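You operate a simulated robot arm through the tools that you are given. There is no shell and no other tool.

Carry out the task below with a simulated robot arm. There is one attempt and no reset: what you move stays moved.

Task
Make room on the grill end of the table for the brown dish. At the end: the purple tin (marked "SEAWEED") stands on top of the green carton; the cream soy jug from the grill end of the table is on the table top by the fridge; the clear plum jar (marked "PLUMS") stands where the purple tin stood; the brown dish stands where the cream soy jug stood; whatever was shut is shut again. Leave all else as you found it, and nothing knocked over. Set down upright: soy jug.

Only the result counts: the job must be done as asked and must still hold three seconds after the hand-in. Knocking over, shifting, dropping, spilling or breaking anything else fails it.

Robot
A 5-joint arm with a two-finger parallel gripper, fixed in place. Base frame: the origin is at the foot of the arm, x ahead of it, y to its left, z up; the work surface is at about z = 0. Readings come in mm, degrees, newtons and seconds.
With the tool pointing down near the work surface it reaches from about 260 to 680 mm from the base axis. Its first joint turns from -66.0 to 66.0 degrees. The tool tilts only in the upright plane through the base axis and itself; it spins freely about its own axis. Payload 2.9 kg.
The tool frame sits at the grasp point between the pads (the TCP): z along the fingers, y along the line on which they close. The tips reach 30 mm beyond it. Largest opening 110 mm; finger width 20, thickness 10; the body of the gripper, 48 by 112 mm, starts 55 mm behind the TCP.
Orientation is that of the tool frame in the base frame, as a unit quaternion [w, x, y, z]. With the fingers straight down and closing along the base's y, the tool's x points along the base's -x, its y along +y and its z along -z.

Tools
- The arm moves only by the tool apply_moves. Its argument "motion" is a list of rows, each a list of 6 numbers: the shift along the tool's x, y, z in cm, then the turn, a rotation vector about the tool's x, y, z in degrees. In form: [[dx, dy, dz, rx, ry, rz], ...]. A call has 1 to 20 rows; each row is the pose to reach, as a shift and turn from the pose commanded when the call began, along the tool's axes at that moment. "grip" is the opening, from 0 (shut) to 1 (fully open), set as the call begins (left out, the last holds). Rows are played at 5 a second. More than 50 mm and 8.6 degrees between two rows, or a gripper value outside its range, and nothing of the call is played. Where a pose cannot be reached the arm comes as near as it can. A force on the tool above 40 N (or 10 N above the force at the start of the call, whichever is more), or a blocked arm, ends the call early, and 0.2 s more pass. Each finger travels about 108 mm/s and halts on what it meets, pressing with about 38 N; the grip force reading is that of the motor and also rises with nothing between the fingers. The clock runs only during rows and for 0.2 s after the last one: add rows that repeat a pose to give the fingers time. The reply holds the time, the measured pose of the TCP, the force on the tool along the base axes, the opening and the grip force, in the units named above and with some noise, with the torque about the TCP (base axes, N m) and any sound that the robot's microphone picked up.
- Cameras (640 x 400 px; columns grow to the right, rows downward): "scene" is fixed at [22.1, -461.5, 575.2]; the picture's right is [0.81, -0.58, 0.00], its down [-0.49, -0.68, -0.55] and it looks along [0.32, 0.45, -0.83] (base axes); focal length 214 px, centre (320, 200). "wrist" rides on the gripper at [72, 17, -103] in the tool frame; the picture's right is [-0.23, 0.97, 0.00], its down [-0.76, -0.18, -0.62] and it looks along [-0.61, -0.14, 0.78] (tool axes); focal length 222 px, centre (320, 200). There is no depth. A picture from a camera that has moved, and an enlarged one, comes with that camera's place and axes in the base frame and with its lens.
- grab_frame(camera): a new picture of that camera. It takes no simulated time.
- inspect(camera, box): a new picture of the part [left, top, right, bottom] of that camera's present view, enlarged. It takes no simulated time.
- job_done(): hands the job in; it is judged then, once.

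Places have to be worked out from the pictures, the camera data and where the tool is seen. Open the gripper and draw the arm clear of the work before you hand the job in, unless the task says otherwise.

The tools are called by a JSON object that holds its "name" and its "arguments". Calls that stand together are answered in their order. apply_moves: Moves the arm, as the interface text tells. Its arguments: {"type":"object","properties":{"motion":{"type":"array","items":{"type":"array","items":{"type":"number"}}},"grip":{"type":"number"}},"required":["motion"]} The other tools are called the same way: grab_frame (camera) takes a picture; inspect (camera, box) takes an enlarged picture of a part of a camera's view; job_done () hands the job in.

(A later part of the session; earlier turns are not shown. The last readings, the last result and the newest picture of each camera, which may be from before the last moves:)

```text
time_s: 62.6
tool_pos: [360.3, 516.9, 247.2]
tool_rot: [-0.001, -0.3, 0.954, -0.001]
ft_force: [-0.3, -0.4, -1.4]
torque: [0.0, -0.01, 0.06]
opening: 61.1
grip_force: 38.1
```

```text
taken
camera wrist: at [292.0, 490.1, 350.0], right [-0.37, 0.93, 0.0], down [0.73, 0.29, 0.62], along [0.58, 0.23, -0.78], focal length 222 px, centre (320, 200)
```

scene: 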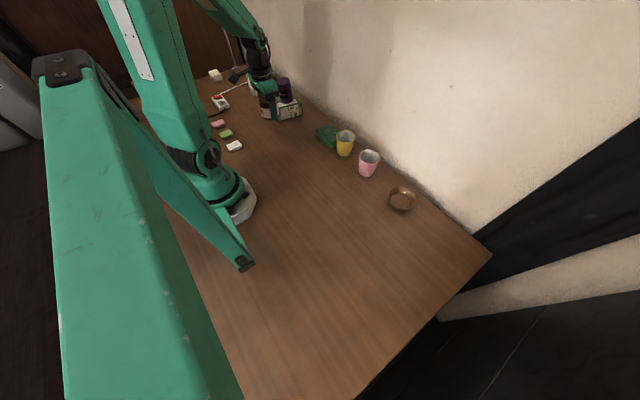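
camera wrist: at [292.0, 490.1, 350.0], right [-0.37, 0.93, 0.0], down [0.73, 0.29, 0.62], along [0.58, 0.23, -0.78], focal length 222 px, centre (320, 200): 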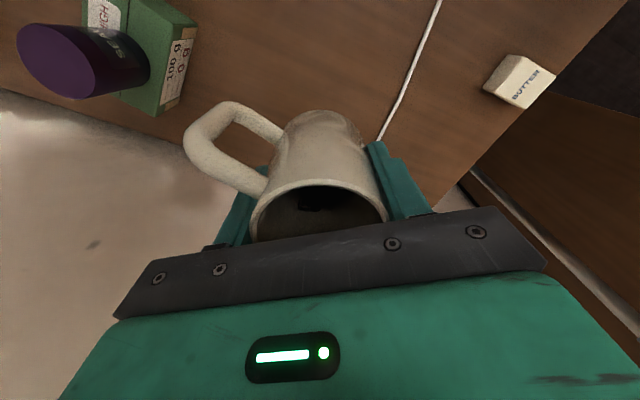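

I carry the jug along -y at this height, with smooth ramps (first half).

{"name": "apply_moves", "arguments": {"motion": [[0.47, -0.65, 0, 0, 0, 0], [1.41, -1.94, 0, 0, 0, 0], [2.82, -3.88, 0, 0, 0, 0], [4.7, -6.47, 0, 0, 0, 0], [6.76, -9.3, 0, 0, 0, 0], [8.82, -12.14, 0, 0, 0, 0], [10.88, -14.97, 0, 0, 0, 0], [12.94, -17.8, 0, 0, 0, 0], [15.0, -20.63, 0, 0, 0, 0], [17.05, -23.46, 0, 0, 0, 0], [19.11, -26.29, 0, 0, 0, 0], [21.17, -29.12, 0, 0, 0, 0], [23.23, -31.96, 0, 0, 0, 0], [25.29, -34.79, 0, 0, 0, 0], [27.05, -37.21, 0, 0, 0, 0], [28.35, -38.99, 0, 0, 0, 0], [29.17, -40.13, 0, 0, 0, 0], [29.52, -40.61, 0, 0, 0, 0], [29.52, -40.61, 0, 0, 0, 0]]}}

{"name": "grab_frame", "arguments": {"camera": "wrist"}}

{"name": "grab_frame", "arguments": {"camera": "scene"}}

```text
time_s: 66.7
tool_pos: [352.3, 15.3, 248.9]
tool_rot: [-0.001, -0.301, 0.954, 0.0]
ft_force: [0.3, 0.1, -2.4]
torque: [0.0, 0.03, -0.02]
opening: 61.2
grip_force: 38.0
```

```text
taken
camera wrist: at [283.4, -11.8, 352.3], right [-0.37, 0.93, 0.0], down [0.73, 0.29, 0.62], along [0.58, 0.23, -0.78], focal length 222 px, centre (320, 200)
```

wrist: 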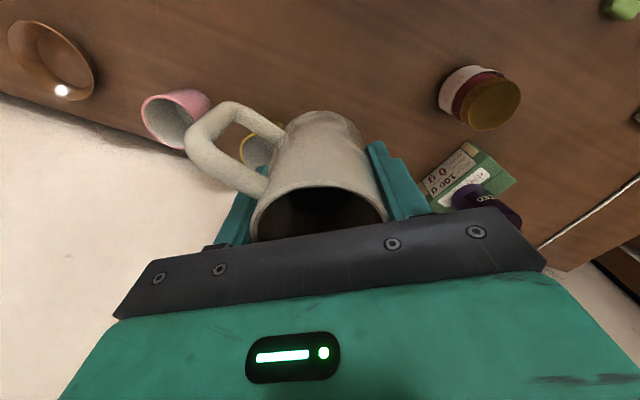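

```text
taken
```

scene: 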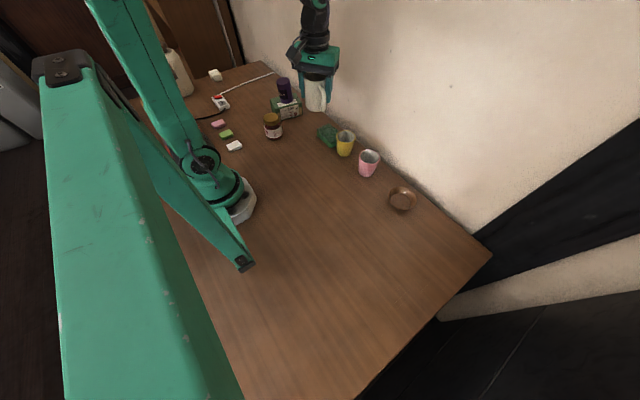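

All is calm. I carry the jug on to about (345, -450), near the fridge end.

{"name": "apply_moves", "arguments": {"motion": [[0.46, -0.65, 0, 0, 0, 0], [1.39, -1.95, 0, 0, 0, 0], [2.79, -3.91, 0, 0, 0, 0], [4.65, -6.51, 0, 0, 0, 0], [6.68, -9.36, 0, 0, 0, 0], [8.72, -12.21, 0, 0, 0, 0], [10.75, -15.06, 0, 0, 0, 0], [12.78, -17.91, 0, 0, 0, 0], [14.82, -20.76, 0, 0, 0, 0], [16.85, -23.61, 0, 0, 0, 0], [18.88, -26.46, 0, 0, 0, 0], [20.92, -29.3, 0, 0, 0, 0], [22.95, -32.15, 0, 0, 0, 0], [24.69, -34.6, 0, 0, 0, 0], [25.97, -36.39, 0, 0, 0, 0], [26.73, -37.44, 0, 0, 0, 0], [27.02, -37.85, 0, 0, 0, 0], [27.02, -37.85, 0, 0, 0, 0]]}}

{"name": "grab_frame", "arguments": {"camera": "scene"}}

{"name": "grab_frame", "arguments": {"camera": "wrist"}}

```text
time_s: 70.5
tool_pos: [344.2, -451.9, 247.0]
tool_rot: [0.0, -0.3, 0.954, 0.001]
ft_force: [-0.1, -1.1, -2.4]
torque: [0.02, 0.01, 0.03]
opening: 60.8
grip_force: 37.7
```

```text
taken
```

scene: 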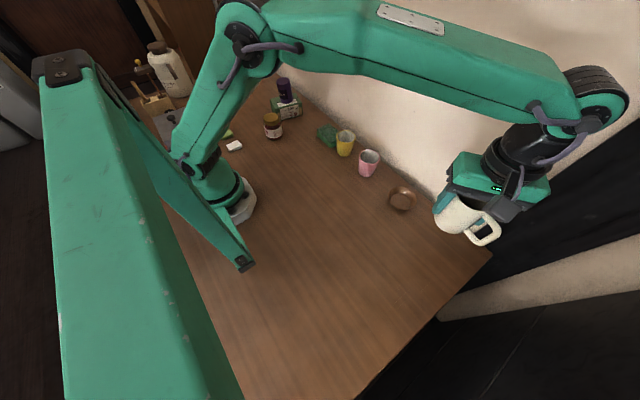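

```text
taken
camera wrist: at [276.8, -477.7, 350.1], right [-0.37, 0.93, 0.0], down [0.73, 0.29, 0.62], along [0.58, 0.23, -0.78], focal length 222 px, centre (320, 200)
```

wrist: 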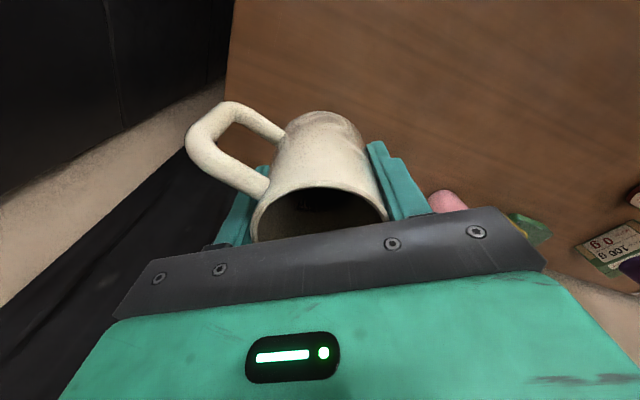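

The jug hangs over the table near the fridge end (table edge at y≈-575). I shift it a bit closer to y≈-470 and lower it smoothly to a few mm above the table.

{"name": "apply_moves", "arguments": {"motion": [[0.3, -0.45, 0.5, 0, 0, 0], [0.7, -1.0, 1.8, 0, 0, 0], [1.03, -1.48, 4.0, 0, 0, 0], [1.03, -1.48, 6.5, 0, 0, 0], [1.03, -1.48, 9.0, 0, 0, 0], [1.03, -1.48, 11.5, 0, 0, 0], [1.03, -1.48, 14.0, 0, 0, 0], [1.03, -1.48, 16.2, 0, 0, 0], [1.03, -1.48, 17.8, 0, 0, 0], [1.03, -1.48, 18.9, 0, 0, 0], [1.03, -1.48, 19.5, 0, 0, 0], [1.03, -1.48, 19.6, 0, 0, 0], [1.03, -1.48, 19.6, 0, 0, 0]]}}

{"name": "inspect", "arguments": {"camera": "scene", "box": [350, 170, 510, 310]}}

{"name": "grab_frame", "arguments": {"camera": "wrist"}}

```text
time_s: 73.2
tool_pos: [344.7, -468.0, 50.6]
tool_rot: [0.0, -0.3, 0.954, 0.0]
ft_force: [-0.6, -0.6, -0.9]
torque: [-0.01, 0.03, 0.0]
opening: 61.1
grip_force: 37.9
```

```text
2.86 times, centred on (430, 240) of scene
camera zoom: at [22.1, -461.5, 575.2], right [0.81, -0.58, 0.0], down [-0.49, -0.68, -0.55], along [0.32, 0.45, -0.83], focal length 613 px, centre (6, 86)
```

zoom: 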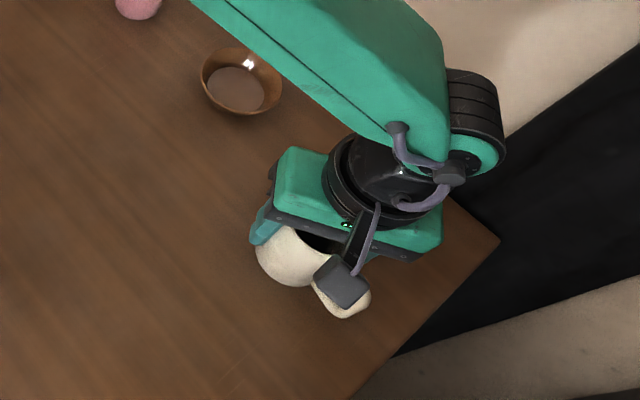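

```text
taken
camera wrist: at [277.5, -494.4, 154.1], right [-0.37, 0.93, 0.0], down [0.73, 0.29, 0.62], along [0.58, 0.23, -0.78], focal length 222 px, centre (320, 200)
```

wrist: 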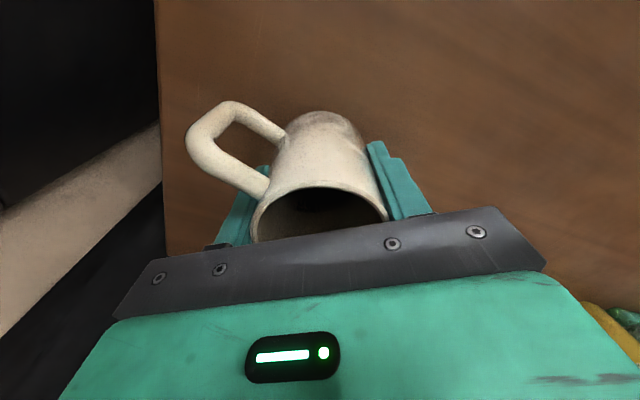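

About 3–4 mm to go. I lower in small steps, watching the vertical force.

{"name": "apply_moves", "arguments": {"motion": [[0, 0, 0.1, 0, 0, 0], [0, 0, 0.2, 0, 0, 0], [0, 0, 0.2, 0, 0, 0]]}}

{"name": "apply_moves", "arguments": {"motion": [[0, 0, 0.05, 0, 0, 0], [0, 0, 0.1, 0, 0, 0], [0, 0, 0.1, 0, 0, 0]]}}

{"name": "apply_moves", "arguments": {"motion": [[0, 0, 0.05, 0, 0, 0], [0, 0, 0.05, 0, 0, 0]]}}

```text
time_s: 74.0
tool_pos: [344.7, -467.7, 48.8]
tool_rot: [0.0, -0.3, 0.954, -0.001]
ft_force: [-0.5, -0.3, -2.4]
torque: [0.01, 0.0, 0.03]
opening: 60.9
grip_force: 37.5
```

```text
time_s: 74.8
tool_pos: [345.2, -468.3, 48.2]
tool_rot: [0.0, -0.3, 0.954, 0.0]
ft_force: [-0.4, 0.6, -0.7]
torque: [0.03, 0.04, 0.01]
opening: 60.8
grip_force: 37.9
```

```text
time_s: 75.5
tool_pos: [345.4, -468.3, 48.8]
tool_rot: [0.0, -0.3, 0.954, -0.001]
ft_force: [-3.7, 0.8, 5.7]
torque: [-0.01, 0.33, 0.0]
opening: 60.6
grip_force: 38.2
```

Contact with the table is felt (+5.7 N). I relax by 0.2 mm, then open the gripper.

{"name": "apply_moves", "arguments": {"motion": [[0, 0, -0.02, 0, 0, 0], [0, 0, -0.02, 0, 0, 0]]}}

{"name": "apply_moves", "arguments": {"motion": [[0, 0, 0, 0, 0, 0], [0, 0, 0, 0, 0, 0], [0, 0, 0, 0, 0, 0], [0, 0, 0, 0, 0, 0]], "grip": 1.0}}

{"name": "grab_frame", "arguments": {"camera": "wrist"}}

{"name": "inspect", "arguments": {"camera": "scene", "box": [350, 170, 510, 310]}}

```text
time_s: 76.0
tool_pos: [345.0, -468.4, 49.1]
tool_rot: [0.0, -0.3, 0.954, -0.001]
ft_force: [-1.8, -3.7, 6.4]
torque: [-0.01, 0.22, 0.1]
opening: 60.7
grip_force: 38.3
```

```text
time_s: 77.0
tool_pos: [345.7, -468.0, 47.9]
tool_rot: [-0.001, -0.3, 0.954, 0.0]
ft_force: [-0.3, 0.4, -0.9]
torque: [0.0, 0.0, -0.03]
opening: 110.0
grip_force: 0.0
```

```text
taken
camera wrist: at [277.3, -494.6, 151.7], right [-0.37, 0.93, 0.0], down [0.73, 0.29, 0.62], along [0.58, 0.23, -0.78], focal length 222 px, centre (320, 200)
```

wrist: 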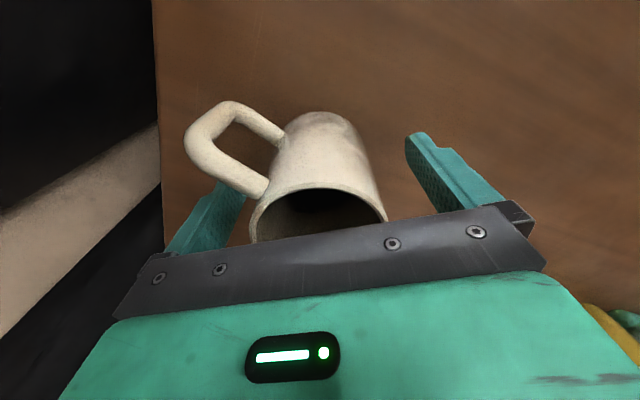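

```text
2.86 times, centred on (430, 240) of scene
camera zoom: at [22.1, -461.5, 575.2], right [0.81, -0.58, 0.0], down [-0.49, -0.68, -0.55], along [0.32, 0.45, -0.83], focal length 613 px, centre (6, 86)
```

zoom: 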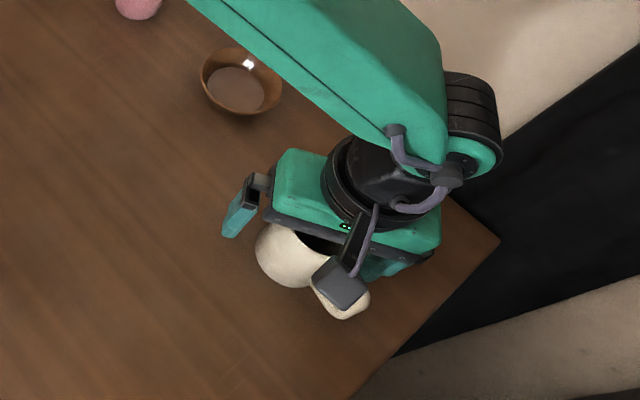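

The jug stands free. I rise straight up to z≈250.

{"name": "apply_moves", "arguments": {"motion": [[0, 0, -0.8, 0, 0, 0], [0, 0, -2.5, 0, 0, 0], [0, 0, -5.0, 0, 0, 0], [0, 0, -8.5, 0, 0, 0], [0, 0, -12.5, 0, 0, 0], [0, 0, -16.5, 0, 0, 0], [0, 0, -20.0, 0, 0, 0], [0, 0, -20.0, 0, 0, 0]]}}

{"name": "grab_frame", "arguments": {"camera": "wrist"}}

{"name": "inspect", "arguments": {"camera": "scene", "box": [350, 170, 510, 310]}}

```text
time_s: 78.8
tool_pos: [348.2, -468.0, 248.5]
tool_rot: [0.0, -0.299, 0.954, 0.0]
ft_force: [-0.2, 0.0, -0.6]
torque: [0.02, -0.01, -0.04]
opening: 110.0
grip_force: 0.1
```

```text
taken
camera wrist: at [279.4, -494.7, 352.2], right [-0.37, 0.93, 0.0], down [0.73, 0.29, 0.62], along [0.58, 0.23, -0.78], focal length 222 px, centre (320, 200)
```

wrist: 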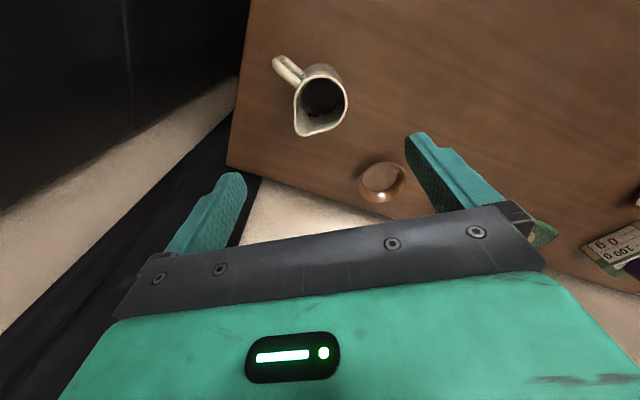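

```text
2.86 times, centred on (430, 240) of scene
camera zoom: at [22.1, -461.5, 575.2], right [0.81, -0.58, 0.0], down [-0.49, -0.68, -0.55], along [0.32, 0.45, -0.83], focal length 613 px, centre (6, 86)
```

zoom: 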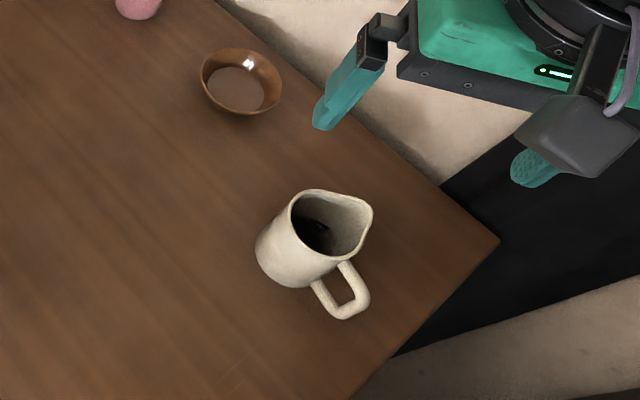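

The jug stands upright by the fridge with the soy inside. Next the dish: I move above (440, -310) with fingers closing along y and look.

{"name": "apply_moves", "arguments": {"motion": [[-2.8, 1.27, 0, 0, 0, 5.8], [-5.6, 2.53, 0, 0, 0, 11.6], [-8.4, 3.8, 0.8, 0, 0, 17.4], [-11.2, 5.06, 2.0, 0, 0, 23.2], [-14.0, 6.33, 3.4, 0, 0, 29.0], [-16.82, 7.59, 4.8, 0, 0, 34.9], [-16.82, 7.59, 4.8, 0, 0, 34.9], [-16.82, 7.59, 4.8, 0, 0, 34.9]]}}

{"name": "grab_frame", "arguments": {"camera": "wrist"}}

{"name": "inspect", "arguments": {"camera": "wrist", "box": [230, 30, 410, 170]}}

```text
time_s: 80.7
tool_pos: [439.9, -308.2, 198.3]
tool_rot: [0.0, 0.0, 1.0, 0.0]
ft_force: [0.8, 0.0, 0.4]
torque: [0.01, -0.01, 0.03]
opening: 110.0
grip_force: 0.1
```

```text
taken
camera wrist: at [369.6, -291.1, 301.4], right [0.23, 0.97, 0.0], down [0.76, -0.18, 0.62], along [0.61, -0.14, -0.78], focal length 222 px, centre (320, 200)
```

wrist: 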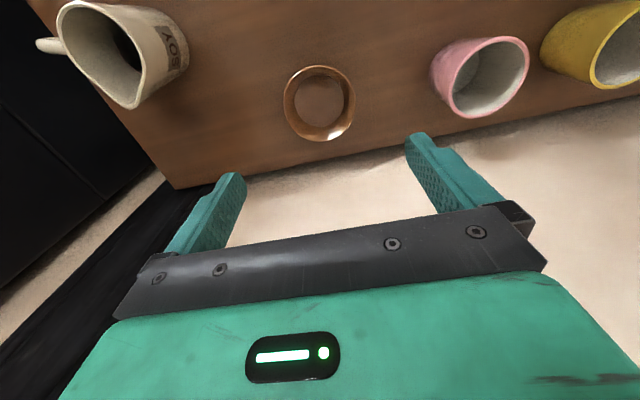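

```text
2.86 times, centred on (320, 100) of wrist
camera zoom: at [369.6, -291.1, 301.4], right [0.23, 0.97, 0.0], down [0.76, -0.18, 0.62], along [0.61, -0.14, -0.78], focal length 635 px, centre (320, 486)
```

zoom: 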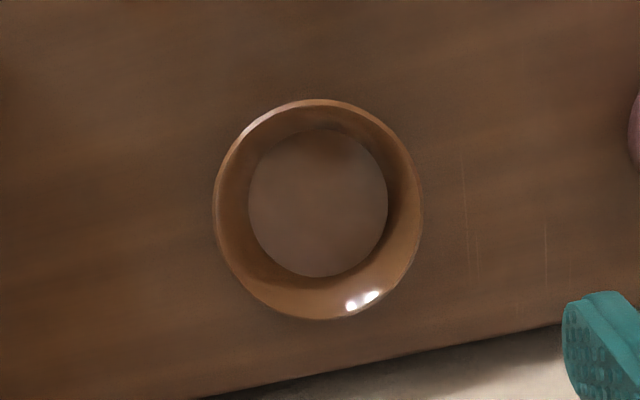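

The "SOY" marking is visible on the jug, and the dish (Ø≈86, rim z≈30) is within ~1 mm of the tool axis. I descend to z≈38 with the fingers outside the rim.

{"name": "apply_moves", "arguments": {"motion": [[0.03, -0.12, 3.5, 0, 0, 0], [0.03, -0.12, 7.0, 0, 0, 0], [0.03, -0.12, 10.5, 0, 0, 0], [0.03, -0.12, 12.5, 0, 0, 0], [0.03, -0.12, 12.5, 0, 0, 0]]}}

{"name": "grab_frame", "arguments": {"camera": "wrist"}}

{"name": "inspect", "arguments": {"camera": "wrist", "box": [180, 60, 460, 240]}}

```text
time_s: 81.8
tool_pos: [439.9, -311.0, 73.5]
tool_rot: [0.001, 0.0, 1.0, 0.0]
ft_force: [-0.3, -0.2, 0.2]
torque: [0.01, -0.01, 0.05]
opening: 110.1
grip_force: 0.0
```

```text
taken
camera wrist: at [369.2, -292.8, 177.5], right [0.23, 0.97, 0.0], down [0.76, -0.18, 0.62], along [0.61, -0.14, -0.78], focal length 222 px, centre (320, 200)
```

wrist: 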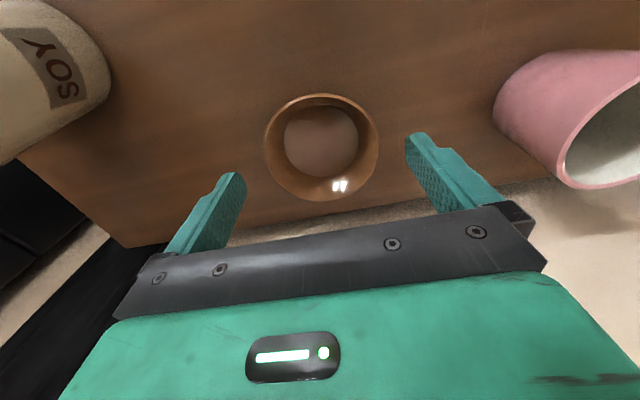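

```text
2.22 times, centred on (320, 150) of wrist
camera zoom: at [369.2, -292.8, 177.5], right [0.23, 0.97, 0.0], down [0.76, -0.18, 0.62], along [0.61, -0.14, -0.78], focal length 494 px, centre (320, 311)
```

zoom: 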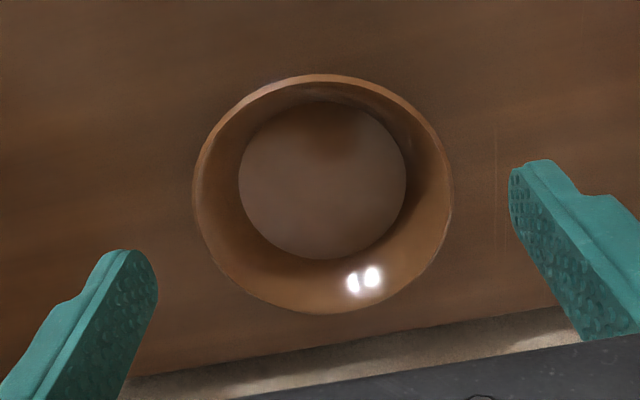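

The dish is centred within 1 mm across and ~2.5 mm further forward. I correct that and go down to z≈38.

{"name": "apply_moves", "arguments": {"motion": [[-0.26, 0.02, 0.8, 0, 0, 0], [-0.26, 0.02, 2.2, 0, 0, 0], [-0.26, 0.02, 3.3, 0, 0, 0], [-0.26, 0.02, 3.7, 0, 0, 0], [-0.26, 0.02, 3.7, 0, 0, 0]]}}

{"name": "grab_frame", "arguments": {"camera": "wrist"}}

{"name": "inspect", "arguments": {"camera": "scene", "box": [350, 140, 470, 260]}}

```text
time_s: 83.0
tool_pos: [441.8, -311.1, 37.2]
tool_rot: [-0.001, 0.0, 1.0, 0.0]
ft_force: [0.5, 0.0, -0.8]
torque: [-0.01, -0.01, 0.01]
opening: 110.1
grip_force: 0.1
```

```text
taken
camera wrist: at [371.0, -293.2, 140.3], right [0.23, 0.97, 0.0], down [0.76, -0.18, 0.62], along [0.61, -0.14, -0.78], focal length 222 px, centre (320, 200)
```

wrist: 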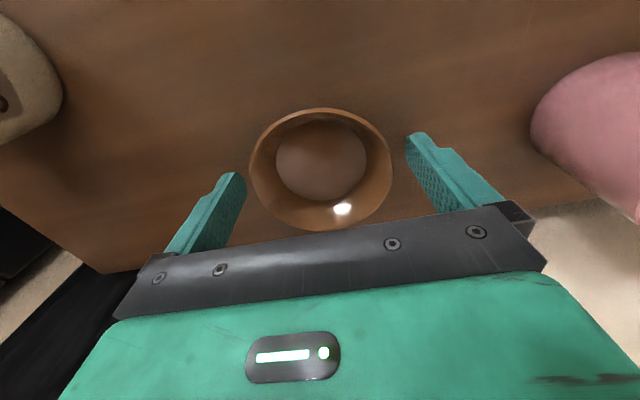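

```text
3.33 times, centred on (410, 200) of scene
camera zoom: at [22.1, -461.5, 575.2], right [0.81, -0.58, 0.0], down [-0.49, -0.68, -0.55], along [0.32, 0.45, -0.83], focal length 715 px, centre (20, 200)
```

zoom: 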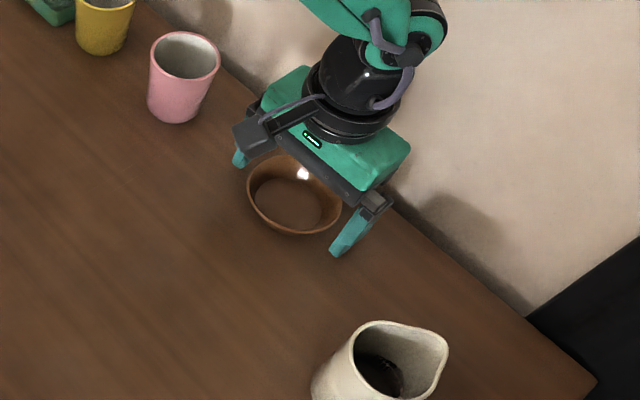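

The dish lies between the fingers, near-centred. I close on its rim.

{"name": "apply_moves", "arguments": {"motion": [[0, 0, 0, 0, 0, 0], [0, 0, 0, 0, 0, 0], [0, 0, 0, 0, 0, 0], [0, 0, 0, 0, 0, 0]], "grip": 0.0}}

{"name": "grab_frame", "arguments": {"camera": "wrist"}}

```text
time_s: 84.0
tool_pos: [441.8, -310.2, 37.0]
tool_rot: [-0.001, 0.0, 1.0, -0.001]
ft_force: [-0.1, 0.1, -0.3]
torque: [0.02, -0.02, -0.02]
opening: 85.3
grip_force: 38.2
```

```text
taken
camera wrist: at [371.0, -293.2, 140.4], right [0.23, 0.97, 0.0], down [0.76, -0.18, 0.62], along [0.61, -0.14, -0.78], focal length 222 px, centre (320, 200)
```

wrist: 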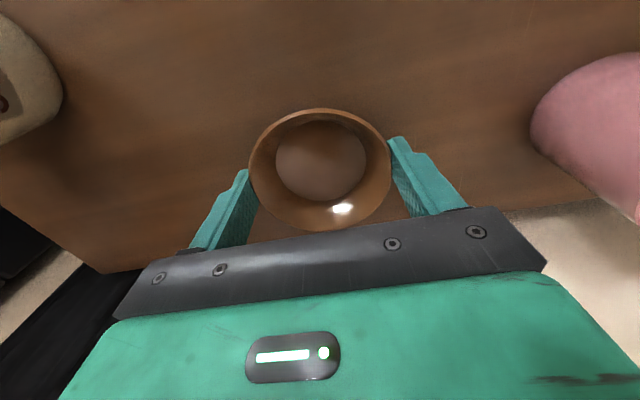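

Gripped at 85 mm. I lift gently by 30 mm and check that the dish stays level.

{"name": "apply_moves", "arguments": {"motion": [[0, 0, -0.3, 0, 0, 0], [0, 0, -0.9, 0, 0, 0], [0, 0, -1.8, 0, 0, 0], [0, 0, -2.6, 0, 0, 0], [0, 0, -3.0, 0, 0, 0], [0, 0, -3.0, 0, 0, 0], [0, 0, -3.0, 0, 0, 0]]}}

{"name": "grab_frame", "arguments": {"camera": "wrist"}}

{"name": "inspect", "arguments": {"camera": "scene", "box": [350, 140, 470, 260]}}

```text
time_s: 85.7
tool_pos: [440.8, -309.9, 68.2]
tool_rot: [0.0, -0.001, 1.0, 0.0]
ft_force: [0.4, -0.4, -0.5]
torque: [0.02, 0.0, 0.01]
opening: 85.5
grip_force: 38.2
```

```text
taken
camera wrist: at [370.8, -293.2, 172.1], right [0.23, 0.97, 0.0], down [0.76, -0.18, 0.62], along [0.61, -0.14, -0.78], focal length 222 px, centre (320, 200)
```

wrist: 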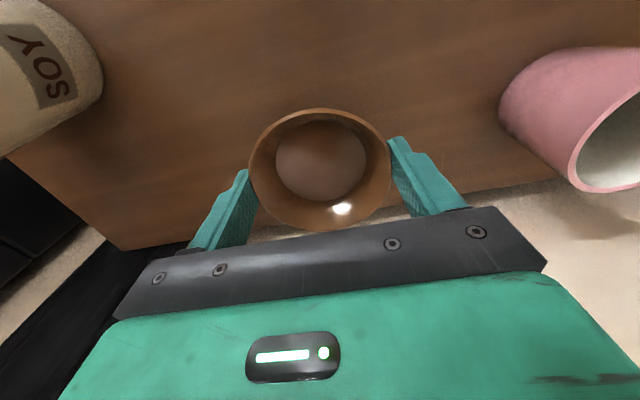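

```text
3.33 times, centred on (410, 200) of scene
camera zoom: at [22.1, -461.5, 575.2], right [0.81, -0.58, 0.0], down [-0.49, -0.68, -0.55], along [0.32, 0.45, -0.83], focal length 715 px, centre (20, 200)
```

zoom: 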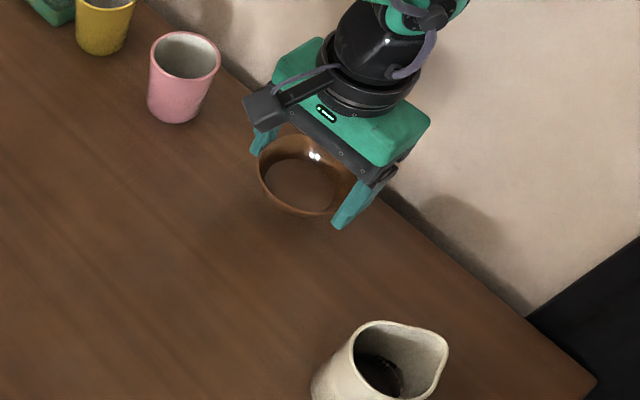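

The dish is light, level and firm in the grip. I lift to z≈238 and start carrying it toward the jug's old place.

{"name": "apply_moves", "arguments": {"motion": [[0, 0, -0.8, 0, 0, 0], [0, 0, -2.4, 0, 0, 0], [0, 0, -4.8, 0, 0, 0], [0, 0, -7.8, 0, 0, 0], [0, 0, -10.8, 0, 0, 0], [0, 0, -13.6, 0, 0, 0], [0, 0, -15.8, 0, 0, 0], [0, 0, -17.0, 0, 0, 0], [0, 0, -17.0, 0, 0, 0]]}}

{"name": "apply_moves", "arguments": {"motion": [[0.08, 0.8, 0, 0, 0, 0], [0.24, 2.4, 0, 0, 0, 0], [0.48, 4.8, 0, 0, 0, 0], [0.8, 8.0, 0, 0, 0, 0], [1.14, 11.5, 0, 0, 0, 0], [1.49, 15.0, 0, 0, 0, 0], [1.84, 18.5, 0, 0, 0, 0], [2.19, 22.0, 0, 0, 0, 0], [2.54, 25.5, 0, 0, 0, 0], [2.88, 29.0, 0, 0, 0, 0], [3.23, 32.5, 0, 0, 0, 0], [3.58, 36.0, 0, 0, 0, 0], [3.88, 39.0, 0, 0, 0, 0], [4.08, 41.0, 0, 0, 0, 0], [4.18, 42.0, 0, 0, 0, 0], [4.23, 42.5, 0, 0, 0, 0], [4.23, 42.5, 0, 0, 0, 0]]}}

{"name": "grab_frame", "arguments": {"camera": "wrist"}}

{"name": "grab_frame", "arguments": {"camera": "scene"}}

```text
time_s: 87.7
tool_pos: [445.3, -309.6, 237.6]
tool_rot: [0.0, 0.0, 1.0, 0.001]
ft_force: [-0.1, -0.3, -0.4]
torque: [0.02, 0.02, 0.02]
opening: 85.5
grip_force: 38.0
```

```text
time_s: 91.2
tool_pos: [400.3, 115.2, 238.4]
tool_rot: [0.0, 0.001, 1.0, 0.0]
ft_force: [0.7, -0.3, -0.5]
torque: [0.03, -0.03, -0.01]
opening: 85.3
grip_force: 38.0
```

```text
taken
camera wrist: at [328.4, 132.1, 343.0], right [0.23, 0.97, 0.0], down [0.76, -0.18, 0.62], along [0.61, -0.14, -0.78], focal length 222 px, centre (320, 200)
```

wrist: 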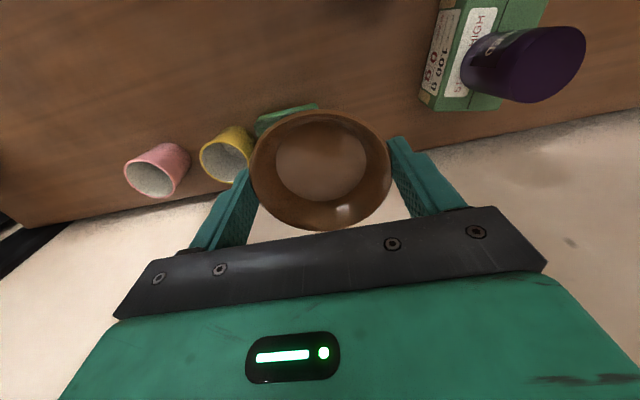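

```text
taken
```

scene: 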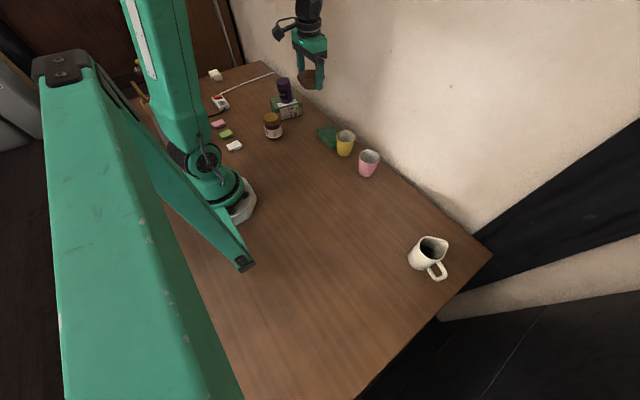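

Everything is in place so far; second half of the carry, ending above (359, 517).

{"name": "apply_moves", "arguments": {"motion": [[0.08, 0.8, 0, 0, 0, 0], [0.24, 2.4, 0, 0, 0, 0], [0.48, 4.8, 0, 0, 0, 0], [0.8, 8.0, 0, 0, 0, 0], [1.14, 11.5, 0, 0, 0, 0], [1.49, 15.0, 0, 0, 0, 0], [1.84, 18.5, 0, 0, 0, 0], [2.19, 22.0, 0, 0, 0, 0], [2.53, 25.5, 0, 0, 0, 0], [2.88, 29.0, 0, 0, 0, 0], [3.23, 32.5, 0, 0, 0, 0], [3.53, 35.5, 0, 0, 0, 0], [3.76, 37.8, 0, 0, 0, 0], [3.91, 39.3, 0, 0, 0, 0], [3.98, 40.0, 0, 0, 0, 0], [4.0, 40.25, 0, 0, 0, 0], [4.0, 40.25, 0, 0, 0, 0]]}}

{"name": "apply_moves", "arguments": {"motion": [[0, 0, 0, 0, 0, 0]]}}

{"name": "grab_frame", "arguments": {"camera": "wrist"}}

{"name": "inspect", "arguments": {"camera": "scene", "box": [200, 40, 330, 150]}}

```text
time_s: 94.8
tool_pos: [357.5, 516.9, 237.8]
tool_rot: [-0.001, 0.0, 1.0, 0.0]
ft_force: [-0.8, 0.5, -0.4]
torque: [0.03, -0.03, 0.02]
opening: 85.3
grip_force: 38.4
```

```text
time_s: 95.2
tool_pos: [358.7, 517.3, 237.0]
tool_rot: [-0.001, 0.0, 1.0, -0.001]
ft_force: [-0.1, 0.8, -0.6]
torque: [0.02, 0.02, 0.02]
opening: 85.4
grip_force: 37.9
```

```text
taken
camera wrist: at [286.9, 533.8, 340.8], right [0.23, 0.97, 0.0], down [0.76, -0.18, 0.62], along [0.61, -0.14, -0.78], focal length 222 px, centre (320, 200)
```

wrist: 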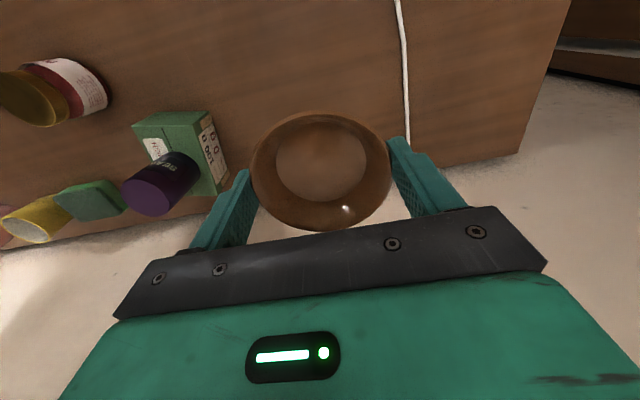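

```text
3.64 times, centred on (265, 95) of scene
camera zoom: at [22.1, -461.5, 575.2], right [0.81, -0.58, 0.0], down [-0.49, -0.68, -0.55], along [0.32, 0.45, -0.83], focal length 780 px, centre (520, 582)
```

zoom: 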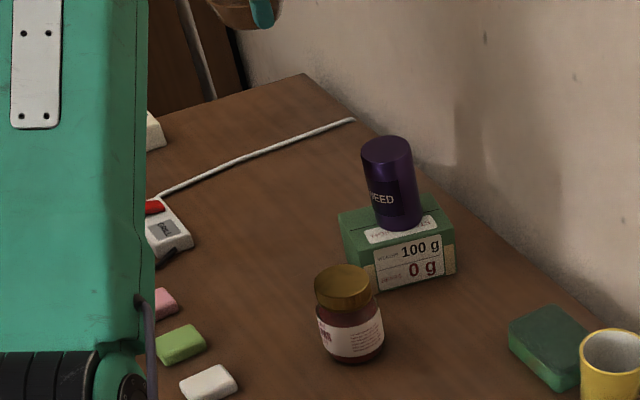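

The dish is above the jug's old place, the cord being ~110 mm behind. I lower it smoothly to ~4 mm above the table.

{"name": "apply_moves", "arguments": {"motion": [[0, 0, 0.6, 0, 0, 0], [0, 0, 2.0, 0, 0, 0], [0, 0, 4.5, 0, 0, 0], [0, 0, 7.5, 0, 0, 0], [0, 0, 10.5, 0, 0, 0], [0, 0, 13.5, 0, 0, 0], [0, 0, 16.2, 0, 0, 0], [0, 0, 18.2, 0, 0, 0], [0, 0, 19.2, 0, 0, 0], [0, 0, 19.6, 0, 0, 0], [0, 0, 19.6, 0, 0, 0]]}}

{"name": "grab_frame", "arguments": {"camera": "wrist"}}

{"name": "inspect", "arguments": {"camera": "scene", "box": [220, 40, 320, 120]}}

```text
time_s: 97.7
tool_pos: [357.8, 517.6, 42.6]
tool_rot: [0.0, 0.0, 1.0, -0.001]
ft_force: [1.3, 0.3, -1.2]
torque: [-0.02, 0.02, -0.02]
opening: 85.6
grip_force: 38.0
```

```text
taken
camera wrist: at [287.4, 535.0, 145.5], right [0.23, 0.97, 0.0], down [0.76, -0.18, 0.62], along [0.61, -0.14, -0.78], focal length 222 px, centre (320, 200)
```

wrist: 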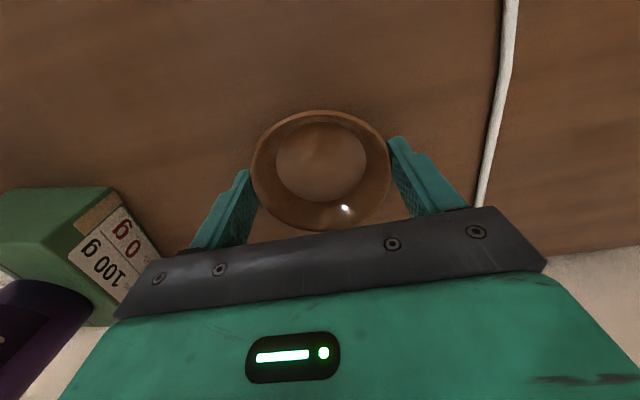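

```text
5.00 times, centred on (270, 80) of scene
camera zoom: at [22.1, -461.5, 575.2], right [0.81, -0.58, 0.0], down [-0.49, -0.68, -0.55], along [0.32, 0.45, -0.83], focal length 1072 px, centre (570, 800)
```

zoom: 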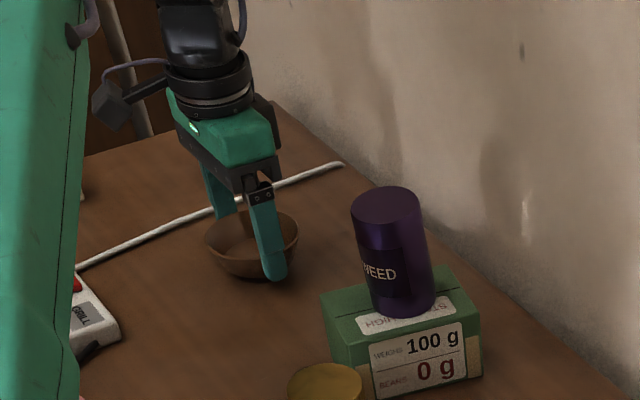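

Now small steps down, watching the force.

{"name": "apply_moves", "arguments": {"motion": [[0, 0, 0.1, 0, 0, 0], [0, 0, 0.2, 0, 0, 0], [0, 0, 0.2, 0, 0, 0]]}}

{"name": "apply_moves", "arguments": {"motion": [[0, 0, 0.05, 0, 0, 0], [0, 0, 0.1, 0, 0, 0], [0, 0, 0.1, 0, 0, 0]]}}

{"name": "apply_moves", "arguments": {"motion": [[0, 0, 0.05, 0, 0, 0], [0, 0, 0.05, 0, 0, 0]]}}

```text
time_s: 98.5
tool_pos: [359.9, 517.5, 40.4]
tool_rot: [0.0, 0.001, 1.0, -0.001]
ft_force: [0.4, -0.3, -0.8]
torque: [0.0, 0.0, 0.02]
opening: 85.3
grip_force: 37.9
```

```text
time_s: 99.2
tool_pos: [359.4, 517.6, 37.8]
tool_rot: [0.0, 0.0, 1.0, -0.001]
ft_force: [-0.3, -0.4, -0.7]
torque: [0.01, 0.01, 0.06]
opening: 85.5
grip_force: 37.7
```

```text
time_s: 99.8
tool_pos: [361.1, 517.3, 36.8]
tool_rot: [0.001, 0.0, 1.0, -0.001]
ft_force: [0.7, 0.7, -0.5]
torque: [0.01, 0.0, 0.01]
opening: 85.7
grip_force: 37.3
```

No contact yet (z≈38.5 commanded). I continue in 0.5 mm steps.

{"name": "apply_moves", "arguments": {"motion": [[0, 0, 0.05, 0, 0, 0], [0, 0, 0.05, 0, 0, 0]]}}

{"name": "apply_moves", "arguments": {"motion": [[0, 0, 0.05, 0, 0, 0], [0, 0, 0.05, 0, 0, 0]]}}

{"name": "apply_moves", "arguments": {"motion": [[0, 0, 0.05, 0, 0, 0], [0, 0, 0.05, 0, 0, 0]]}}

```text
time_s: 100.5
tool_pos: [360.6, 518.2, 39.5]
tool_rot: [-0.001, 0.001, 1.0, -0.001]
ft_force: [0.4, 0.3, -0.7]
torque: [-0.02, 0.02, -0.01]
opening: 85.4
grip_force: 37.8
```

```text
time_s: 101.0
tool_pos: [359.7, 517.9, 37.3]
tool_rot: [0.0, 0.0, 1.0, 0.0]
ft_force: [-0.8, -0.4, 0.4]
torque: [0.01, -0.02, 0.02]
opening: 85.5
grip_force: 38.5
```

```text
time_s: 101.7
tool_pos: [360.2, 517.6, 37.2]
tool_rot: [0.0, 0.0, 1.0, -0.001]
ft_force: [-0.5, -0.1, -0.2]
torque: [0.04, 0.04, 0.05]
opening: 85.3
grip_force: 38.4
```

Force is near zero, so the dish probably just touches. One more half-millimetre to confirm.

{"name": "apply_moves", "arguments": {"motion": [[0, 0, 0.05, 0, 0, 0], [0, 0, 0.05, 0, 0, 0]]}}

{"name": "apply_moves", "arguments": {"motion": [[0, 0, 0, 0, 0, 0]]}}

{"name": "grab_frame", "arguments": {"camera": "wrist"}}

```text
time_s: 102.2
tool_pos: [360.5, 518.6, 37.1]
tool_rot: [0.0, -0.002, 1.0, -0.001]
ft_force: [-1.7, -0.6, 5.3]
torque: [-0.02, 0.0, -0.03]
opening: 85.1
grip_force: 38.2
```

```text
time_s: 102.7
tool_pos: [359.1, 518.6, 35.7]
tool_rot: [-0.001, 0.0, 1.0, -0.001]
ft_force: [-1.9, -0.2, 6.9]
torque: [-0.04, 0.04, 0.01]
opening: 85.5
grip_force: 38.0
```

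```text
taken
camera wrist: at [288.5, 535.3, 140.2], right [0.23, 0.97, 0.0], down [0.76, -0.18, 0.62], along [0.61, -0.14, -0.78], focal length 222 px, centre (320, 200)
```

wrist: 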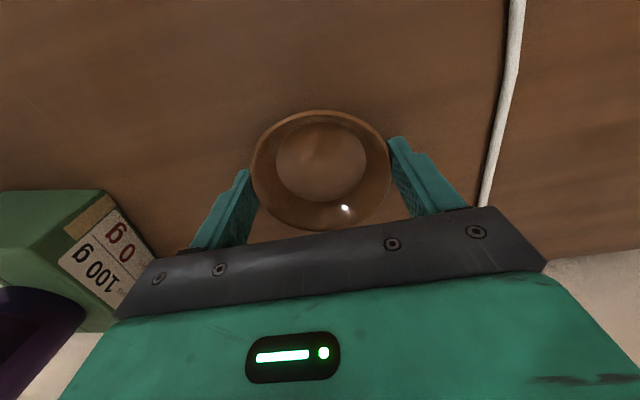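

Contact confirmed (+6 N). I relax by 0.4 mm and open.

{"name": "apply_moves", "arguments": {"motion": [[0, 0, -0.04, 0, 0, 0], [0, 0, -0.04, 0, 0, 0]]}}

{"name": "apply_moves", "arguments": {"motion": [[0, 0, 0, 0, 0, 0], [0, 0, 0, 0, 0, 0], [0, 0, 0, 0, 0, 0], [0, 0, 0, 0, 0, 0]], "grip": 1.0}}

{"name": "grab_frame", "arguments": {"camera": "wrist"}}

{"name": "inspect", "arguments": {"camera": "scene", "box": [220, 40, 320, 120]}}

```text
time_s: 103.2
tool_pos: [358.9, 517.7, 36.7]
tool_rot: [0.0, 0.0, 1.0, -0.001]
ft_force: [2.5, 1.1, 4.5]
torque: [0.05, -0.13, -0.04]
opening: 85.4
grip_force: 37.8
```

```text
time_s: 104.2
tool_pos: [359.8, 518.1, 36.7]
tool_rot: [0.0, 0.0, 1.0, -0.001]
ft_force: [0.6, -0.5, 0.2]
torque: [0.01, -0.03, -0.03]
opening: 109.6
grip_force: 0.0
```

```text
taken
camera wrist: at [288.0, 535.3, 140.2], right [0.23, 0.97, 0.0], down [0.76, -0.18, 0.62], along [0.61, -0.14, -0.78], focal length 222 px, centre (320, 200)
```

wrist: 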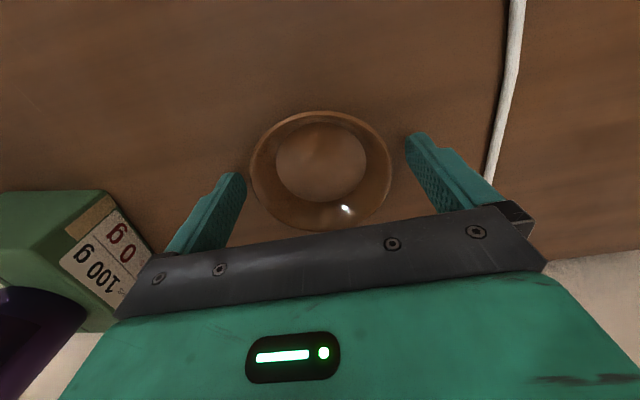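

```text
5.00 times, centred on (270, 80) of scene
camera zoom: at [22.1, -461.5, 575.2], right [0.81, -0.58, 0.0], down [-0.49, -0.68, -0.55], along [0.32, 0.45, -0.83], focal length 1072 px, centre (570, 800)
```

zoom: 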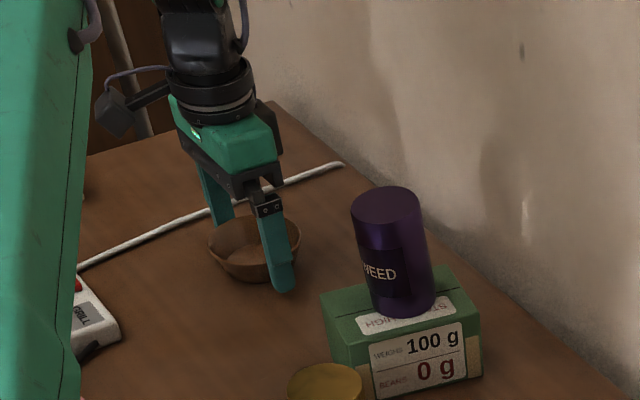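

The dish stands on the table, released. I rise straight up and check the whole scene.

{"name": "apply_moves", "arguments": {"motion": [[0, 0, -0.8, 0, 0, 0], [0, 0, -2.5, 0, 0, 0], [0, 0, -5.0, 0, 0, 0], [0, 0, -8.5, 0, 0, 0], [0, 0, -12.5, 0, 0, 0], [0, 0, -16.5, 0, 0, 0], [0, 0, -20.5, 0, 0, 0], [0, 0, -24.5, 0, 0, 0], [0, 0, -27.0, 0, 0, 0], [0, 0, -27.0, 0, 0, 0]]}}

{"name": "grab_frame", "arguments": {"camera": "wrist"}}

{"name": "grab_frame", "arguments": {"camera": "scene"}}

{"name": "inspect", "arguments": {"camera": "scene", "box": [200, 50, 350, 160]}}

```text
time_s: 106.5
tool_pos: [357.2, 507.4, 302.9]
tool_rot: [-0.001, 0.001, 1.0, -0.001]
ft_force: [-0.4, 0.2, 0.6]
torque: [0.03, 0.02, 0.01]
opening: 110.2
grip_force: 0.0
out of reach, approached as far as the arm can: row 8, 9, 10
```

```text
taken
camera wrist: at [285.4, 524.8, 405.8], right [0.23, 0.97, 0.0], down [0.76, -0.18, 0.62], along [0.61, -0.14, -0.78], focal length 222 px, centre (320, 200)
```

wrist: 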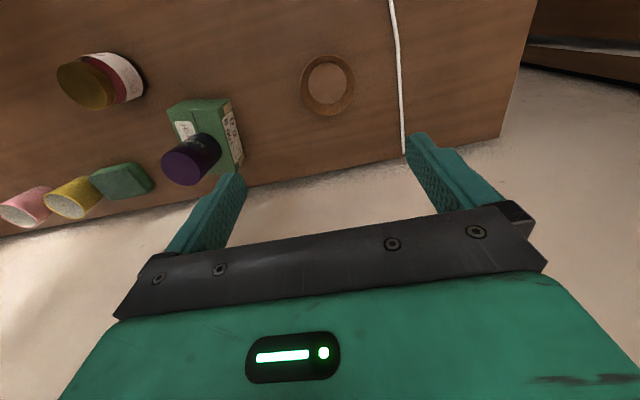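

```text
taken
```

scene: 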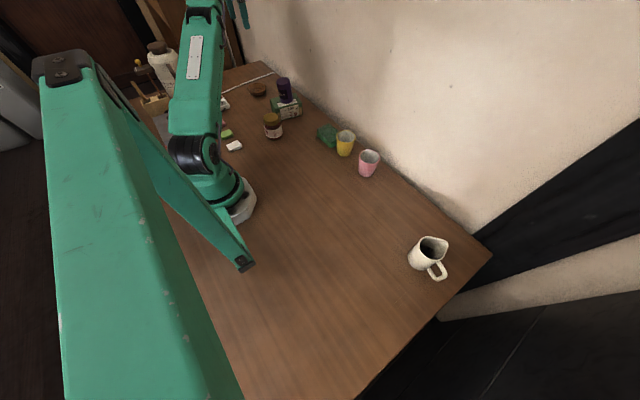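

```text
3.64 times, centred on (275, 105) of scene
camera zoom: at [22.1, -461.5, 575.2], right [0.81, -0.58, 0.0], down [-0.49, -0.68, -0.55], along [0.32, 0.45, -0.83], focal length 780 px, centre (484, 546)
```

zoom: 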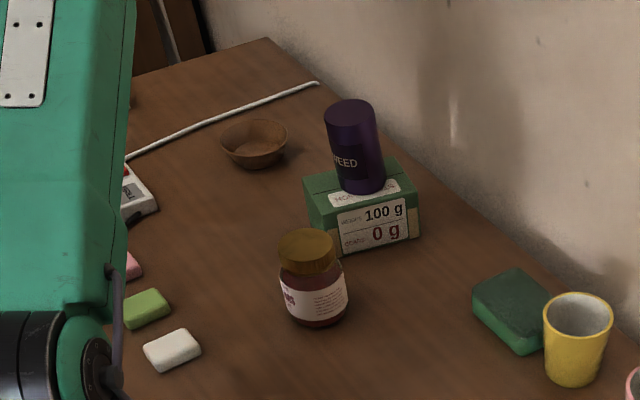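

The dish stands where the jug stood. I zoom in on the tin from here to settle whether it is upright.

{"name": "inspect", "arguments": {"camera": "wrist", "box": [150, 90, 250, 200]}}

{"name": "inspect", "arguments": {"camera": "wrist", "box": [270, 20, 430, 150]}}

```text
3.64 times, centred on (200, 145) of wrist
camera zoom: at [285.4, 524.8, 405.8], right [0.23, 0.97, 0.0], down [0.76, -0.18, 0.62], along [0.61, -0.14, -0.78], focal length 808 px, centre (756, 400)
```

zoom: 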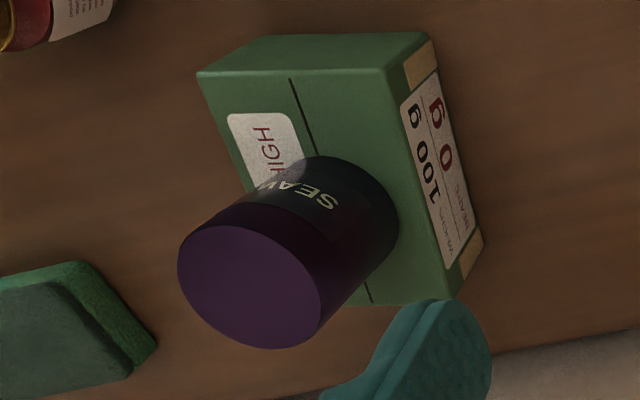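

```text
3.08 times, centred on (350, 85) of wrist
camera zoom: at [285.4, 524.8, 405.8], right [0.23, 0.97, 0.0], down [0.76, -0.18, 0.62], along [0.61, -0.14, -0.78], focal length 684 px, centre (228, 554)
```

zoom: 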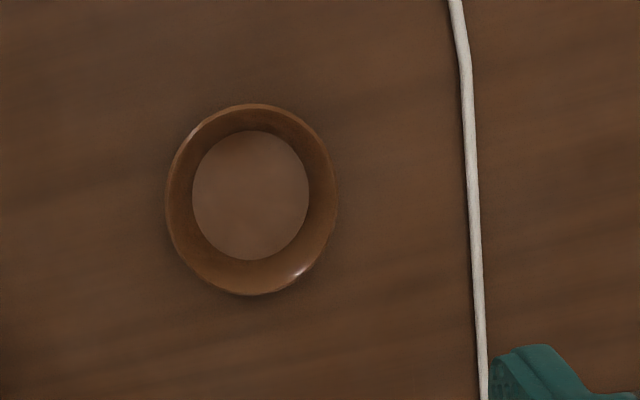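

Several views suggest a slight lean of the tin (~3–4° toward -x). I take a dedicated look at it from the +y side, keeping the gripper well above everything.

{"name": "apply_moves", "arguments": {"motion": [[-0.33, -1.14, 0.8, 0, 0, 7.5], [-0.65, -2.28, 1.7, 0, 0, 15], [-0.98, -3.43, 2.5, 0, 0, 22.5], [-1.3, -4.57, 3.4, 0, 0, 30], [-1.63, -5.7, 4.2, 0, 0, 37.5], [-1.95, -6.85, 5.1, 0, 0, 45], [-2.28, -8.0, 6.0, 0, 0, 52.5], [-2.6, -9.1, 6.8, 0, 0, 60], [-2.93, -10.3, 7.7, 0, 0, 67.5], [-3.25, -11.4, 8.5, 0, 0, 75], [-3.58, -12.6, 9.4, 0, 0, 82.5], [-3.9, -13.7, 10.3, 0, 0, 90], [-3.9, -13.7, 10.3, 0, 0, 90]]}}

{"name": "grab_frame", "arguments": {"camera": "wrist"}}

{"name": "inspect", "arguments": {"camera": "wrist", "box": [240, 60, 400, 240]}}

```text
time_s: 109.2
tool_pos: [394.9, 370.7, 199.9]
tool_rot: [0.0, 0.707, 0.707, 0.0]
ft_force: [0.9, 0.5, -0.1]
torque: [-0.02, -0.03, 0.0]
opening: 110.0
grip_force: 0.1
```

```text
taken
camera wrist: at [413.1, 444.3, 302.9], right [0.97, -0.23, 0.0], down [-0.18, -0.76, 0.62], along [-0.14, -0.61, -0.78], focal length 222 px, centre (320, 200)
```

wrist: 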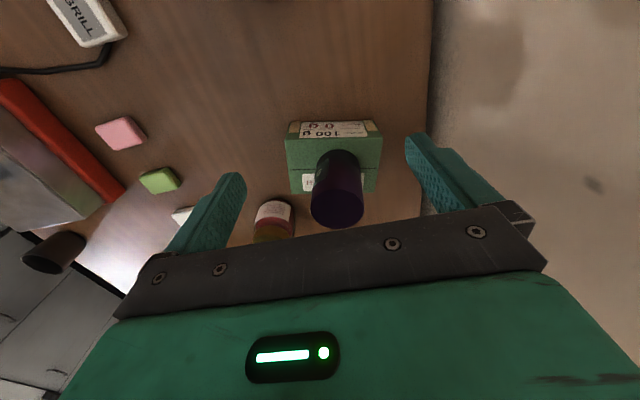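

```text
2.22 times, centred on (320, 150) of wrist
camera zoom: at [413.1, 444.3, 302.9], right [0.97, -0.23, 0.0], down [-0.18, -0.76, 0.62], along [-0.14, -0.61, -0.78], focal length 494 px, centre (320, 311)
```

zoom: 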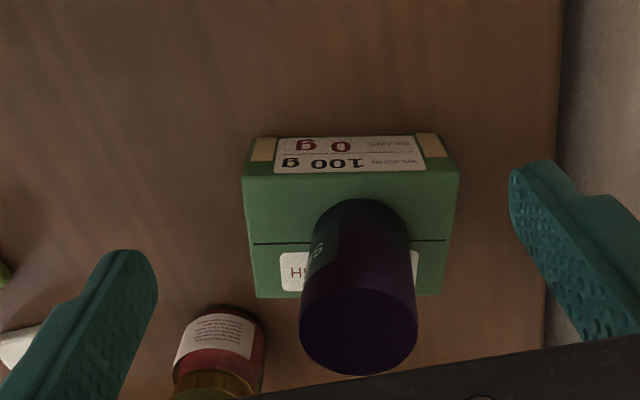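

The tin does look tilted: its base is ~6 mm further +x than its top. I zoom in more to see what is under it.

{"name": "inspect", "arguments": {"camera": "wrist", "box": [280, 110, 390, 180]}}

{"name": "inspect", "arguments": {"camera": "wrist", "box": [290, 140, 380, 235]}}

{"name": "inspect", "arguments": {"camera": "scene", "box": [270, 72, 310, 122]}}

```text
5.71 times, centred on (335, 145) of wrist
camera zoom: at [413.1, 444.3, 302.9], right [0.97, -0.23, 0.0], down [-0.18, -0.76, 0.62], along [-0.14, -0.61, -0.78], focal length 1269 px, centre (234, 514)
```

zoom: 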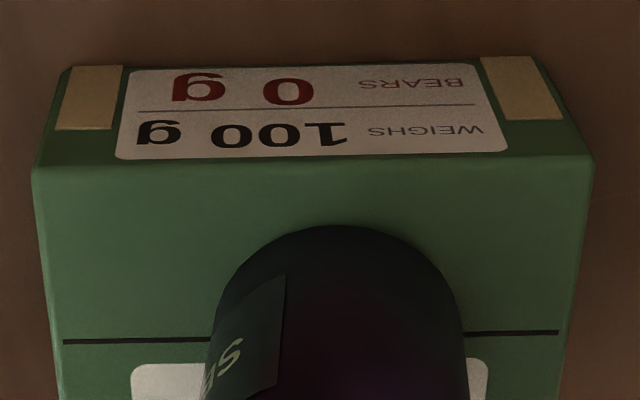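

```text
4.21 times, centred on (335, 188) of wrist
camera zoom: at [413.1, 444.3, 302.9], right [0.97, -0.23, 0.0], down [-0.18, -0.76, 0.62], along [-0.14, -0.61, -0.78], focal length 935 px, centre (257, 253)
```

zoom: 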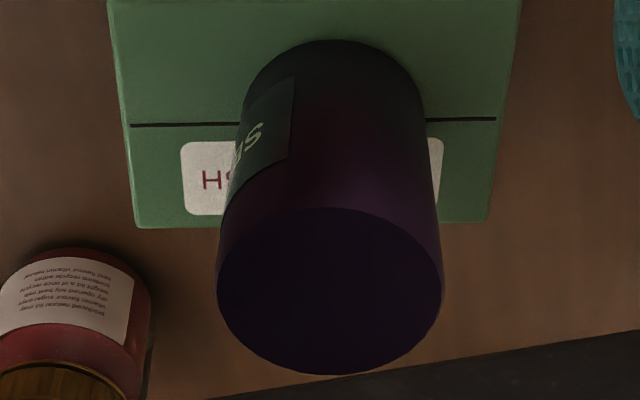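

```text
8.00 times, centred on (290, 97) of scene
camera zoom: at [22.1, -461.5, 575.2], right [0.81, -0.58, 0.0], down [-0.49, -0.68, -0.55], along [0.32, 0.45, -0.83], focal length 1716 px, centre (560, 1024)
```

zoom: 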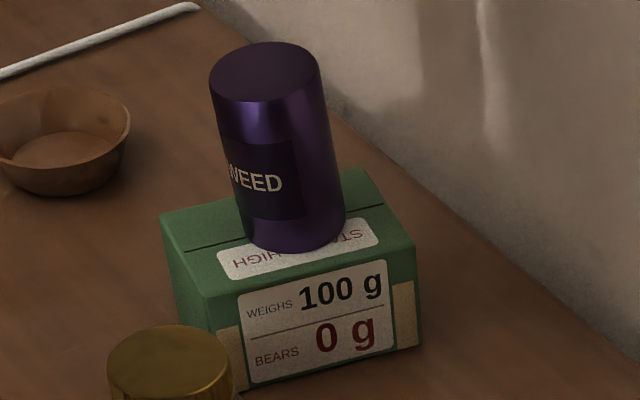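

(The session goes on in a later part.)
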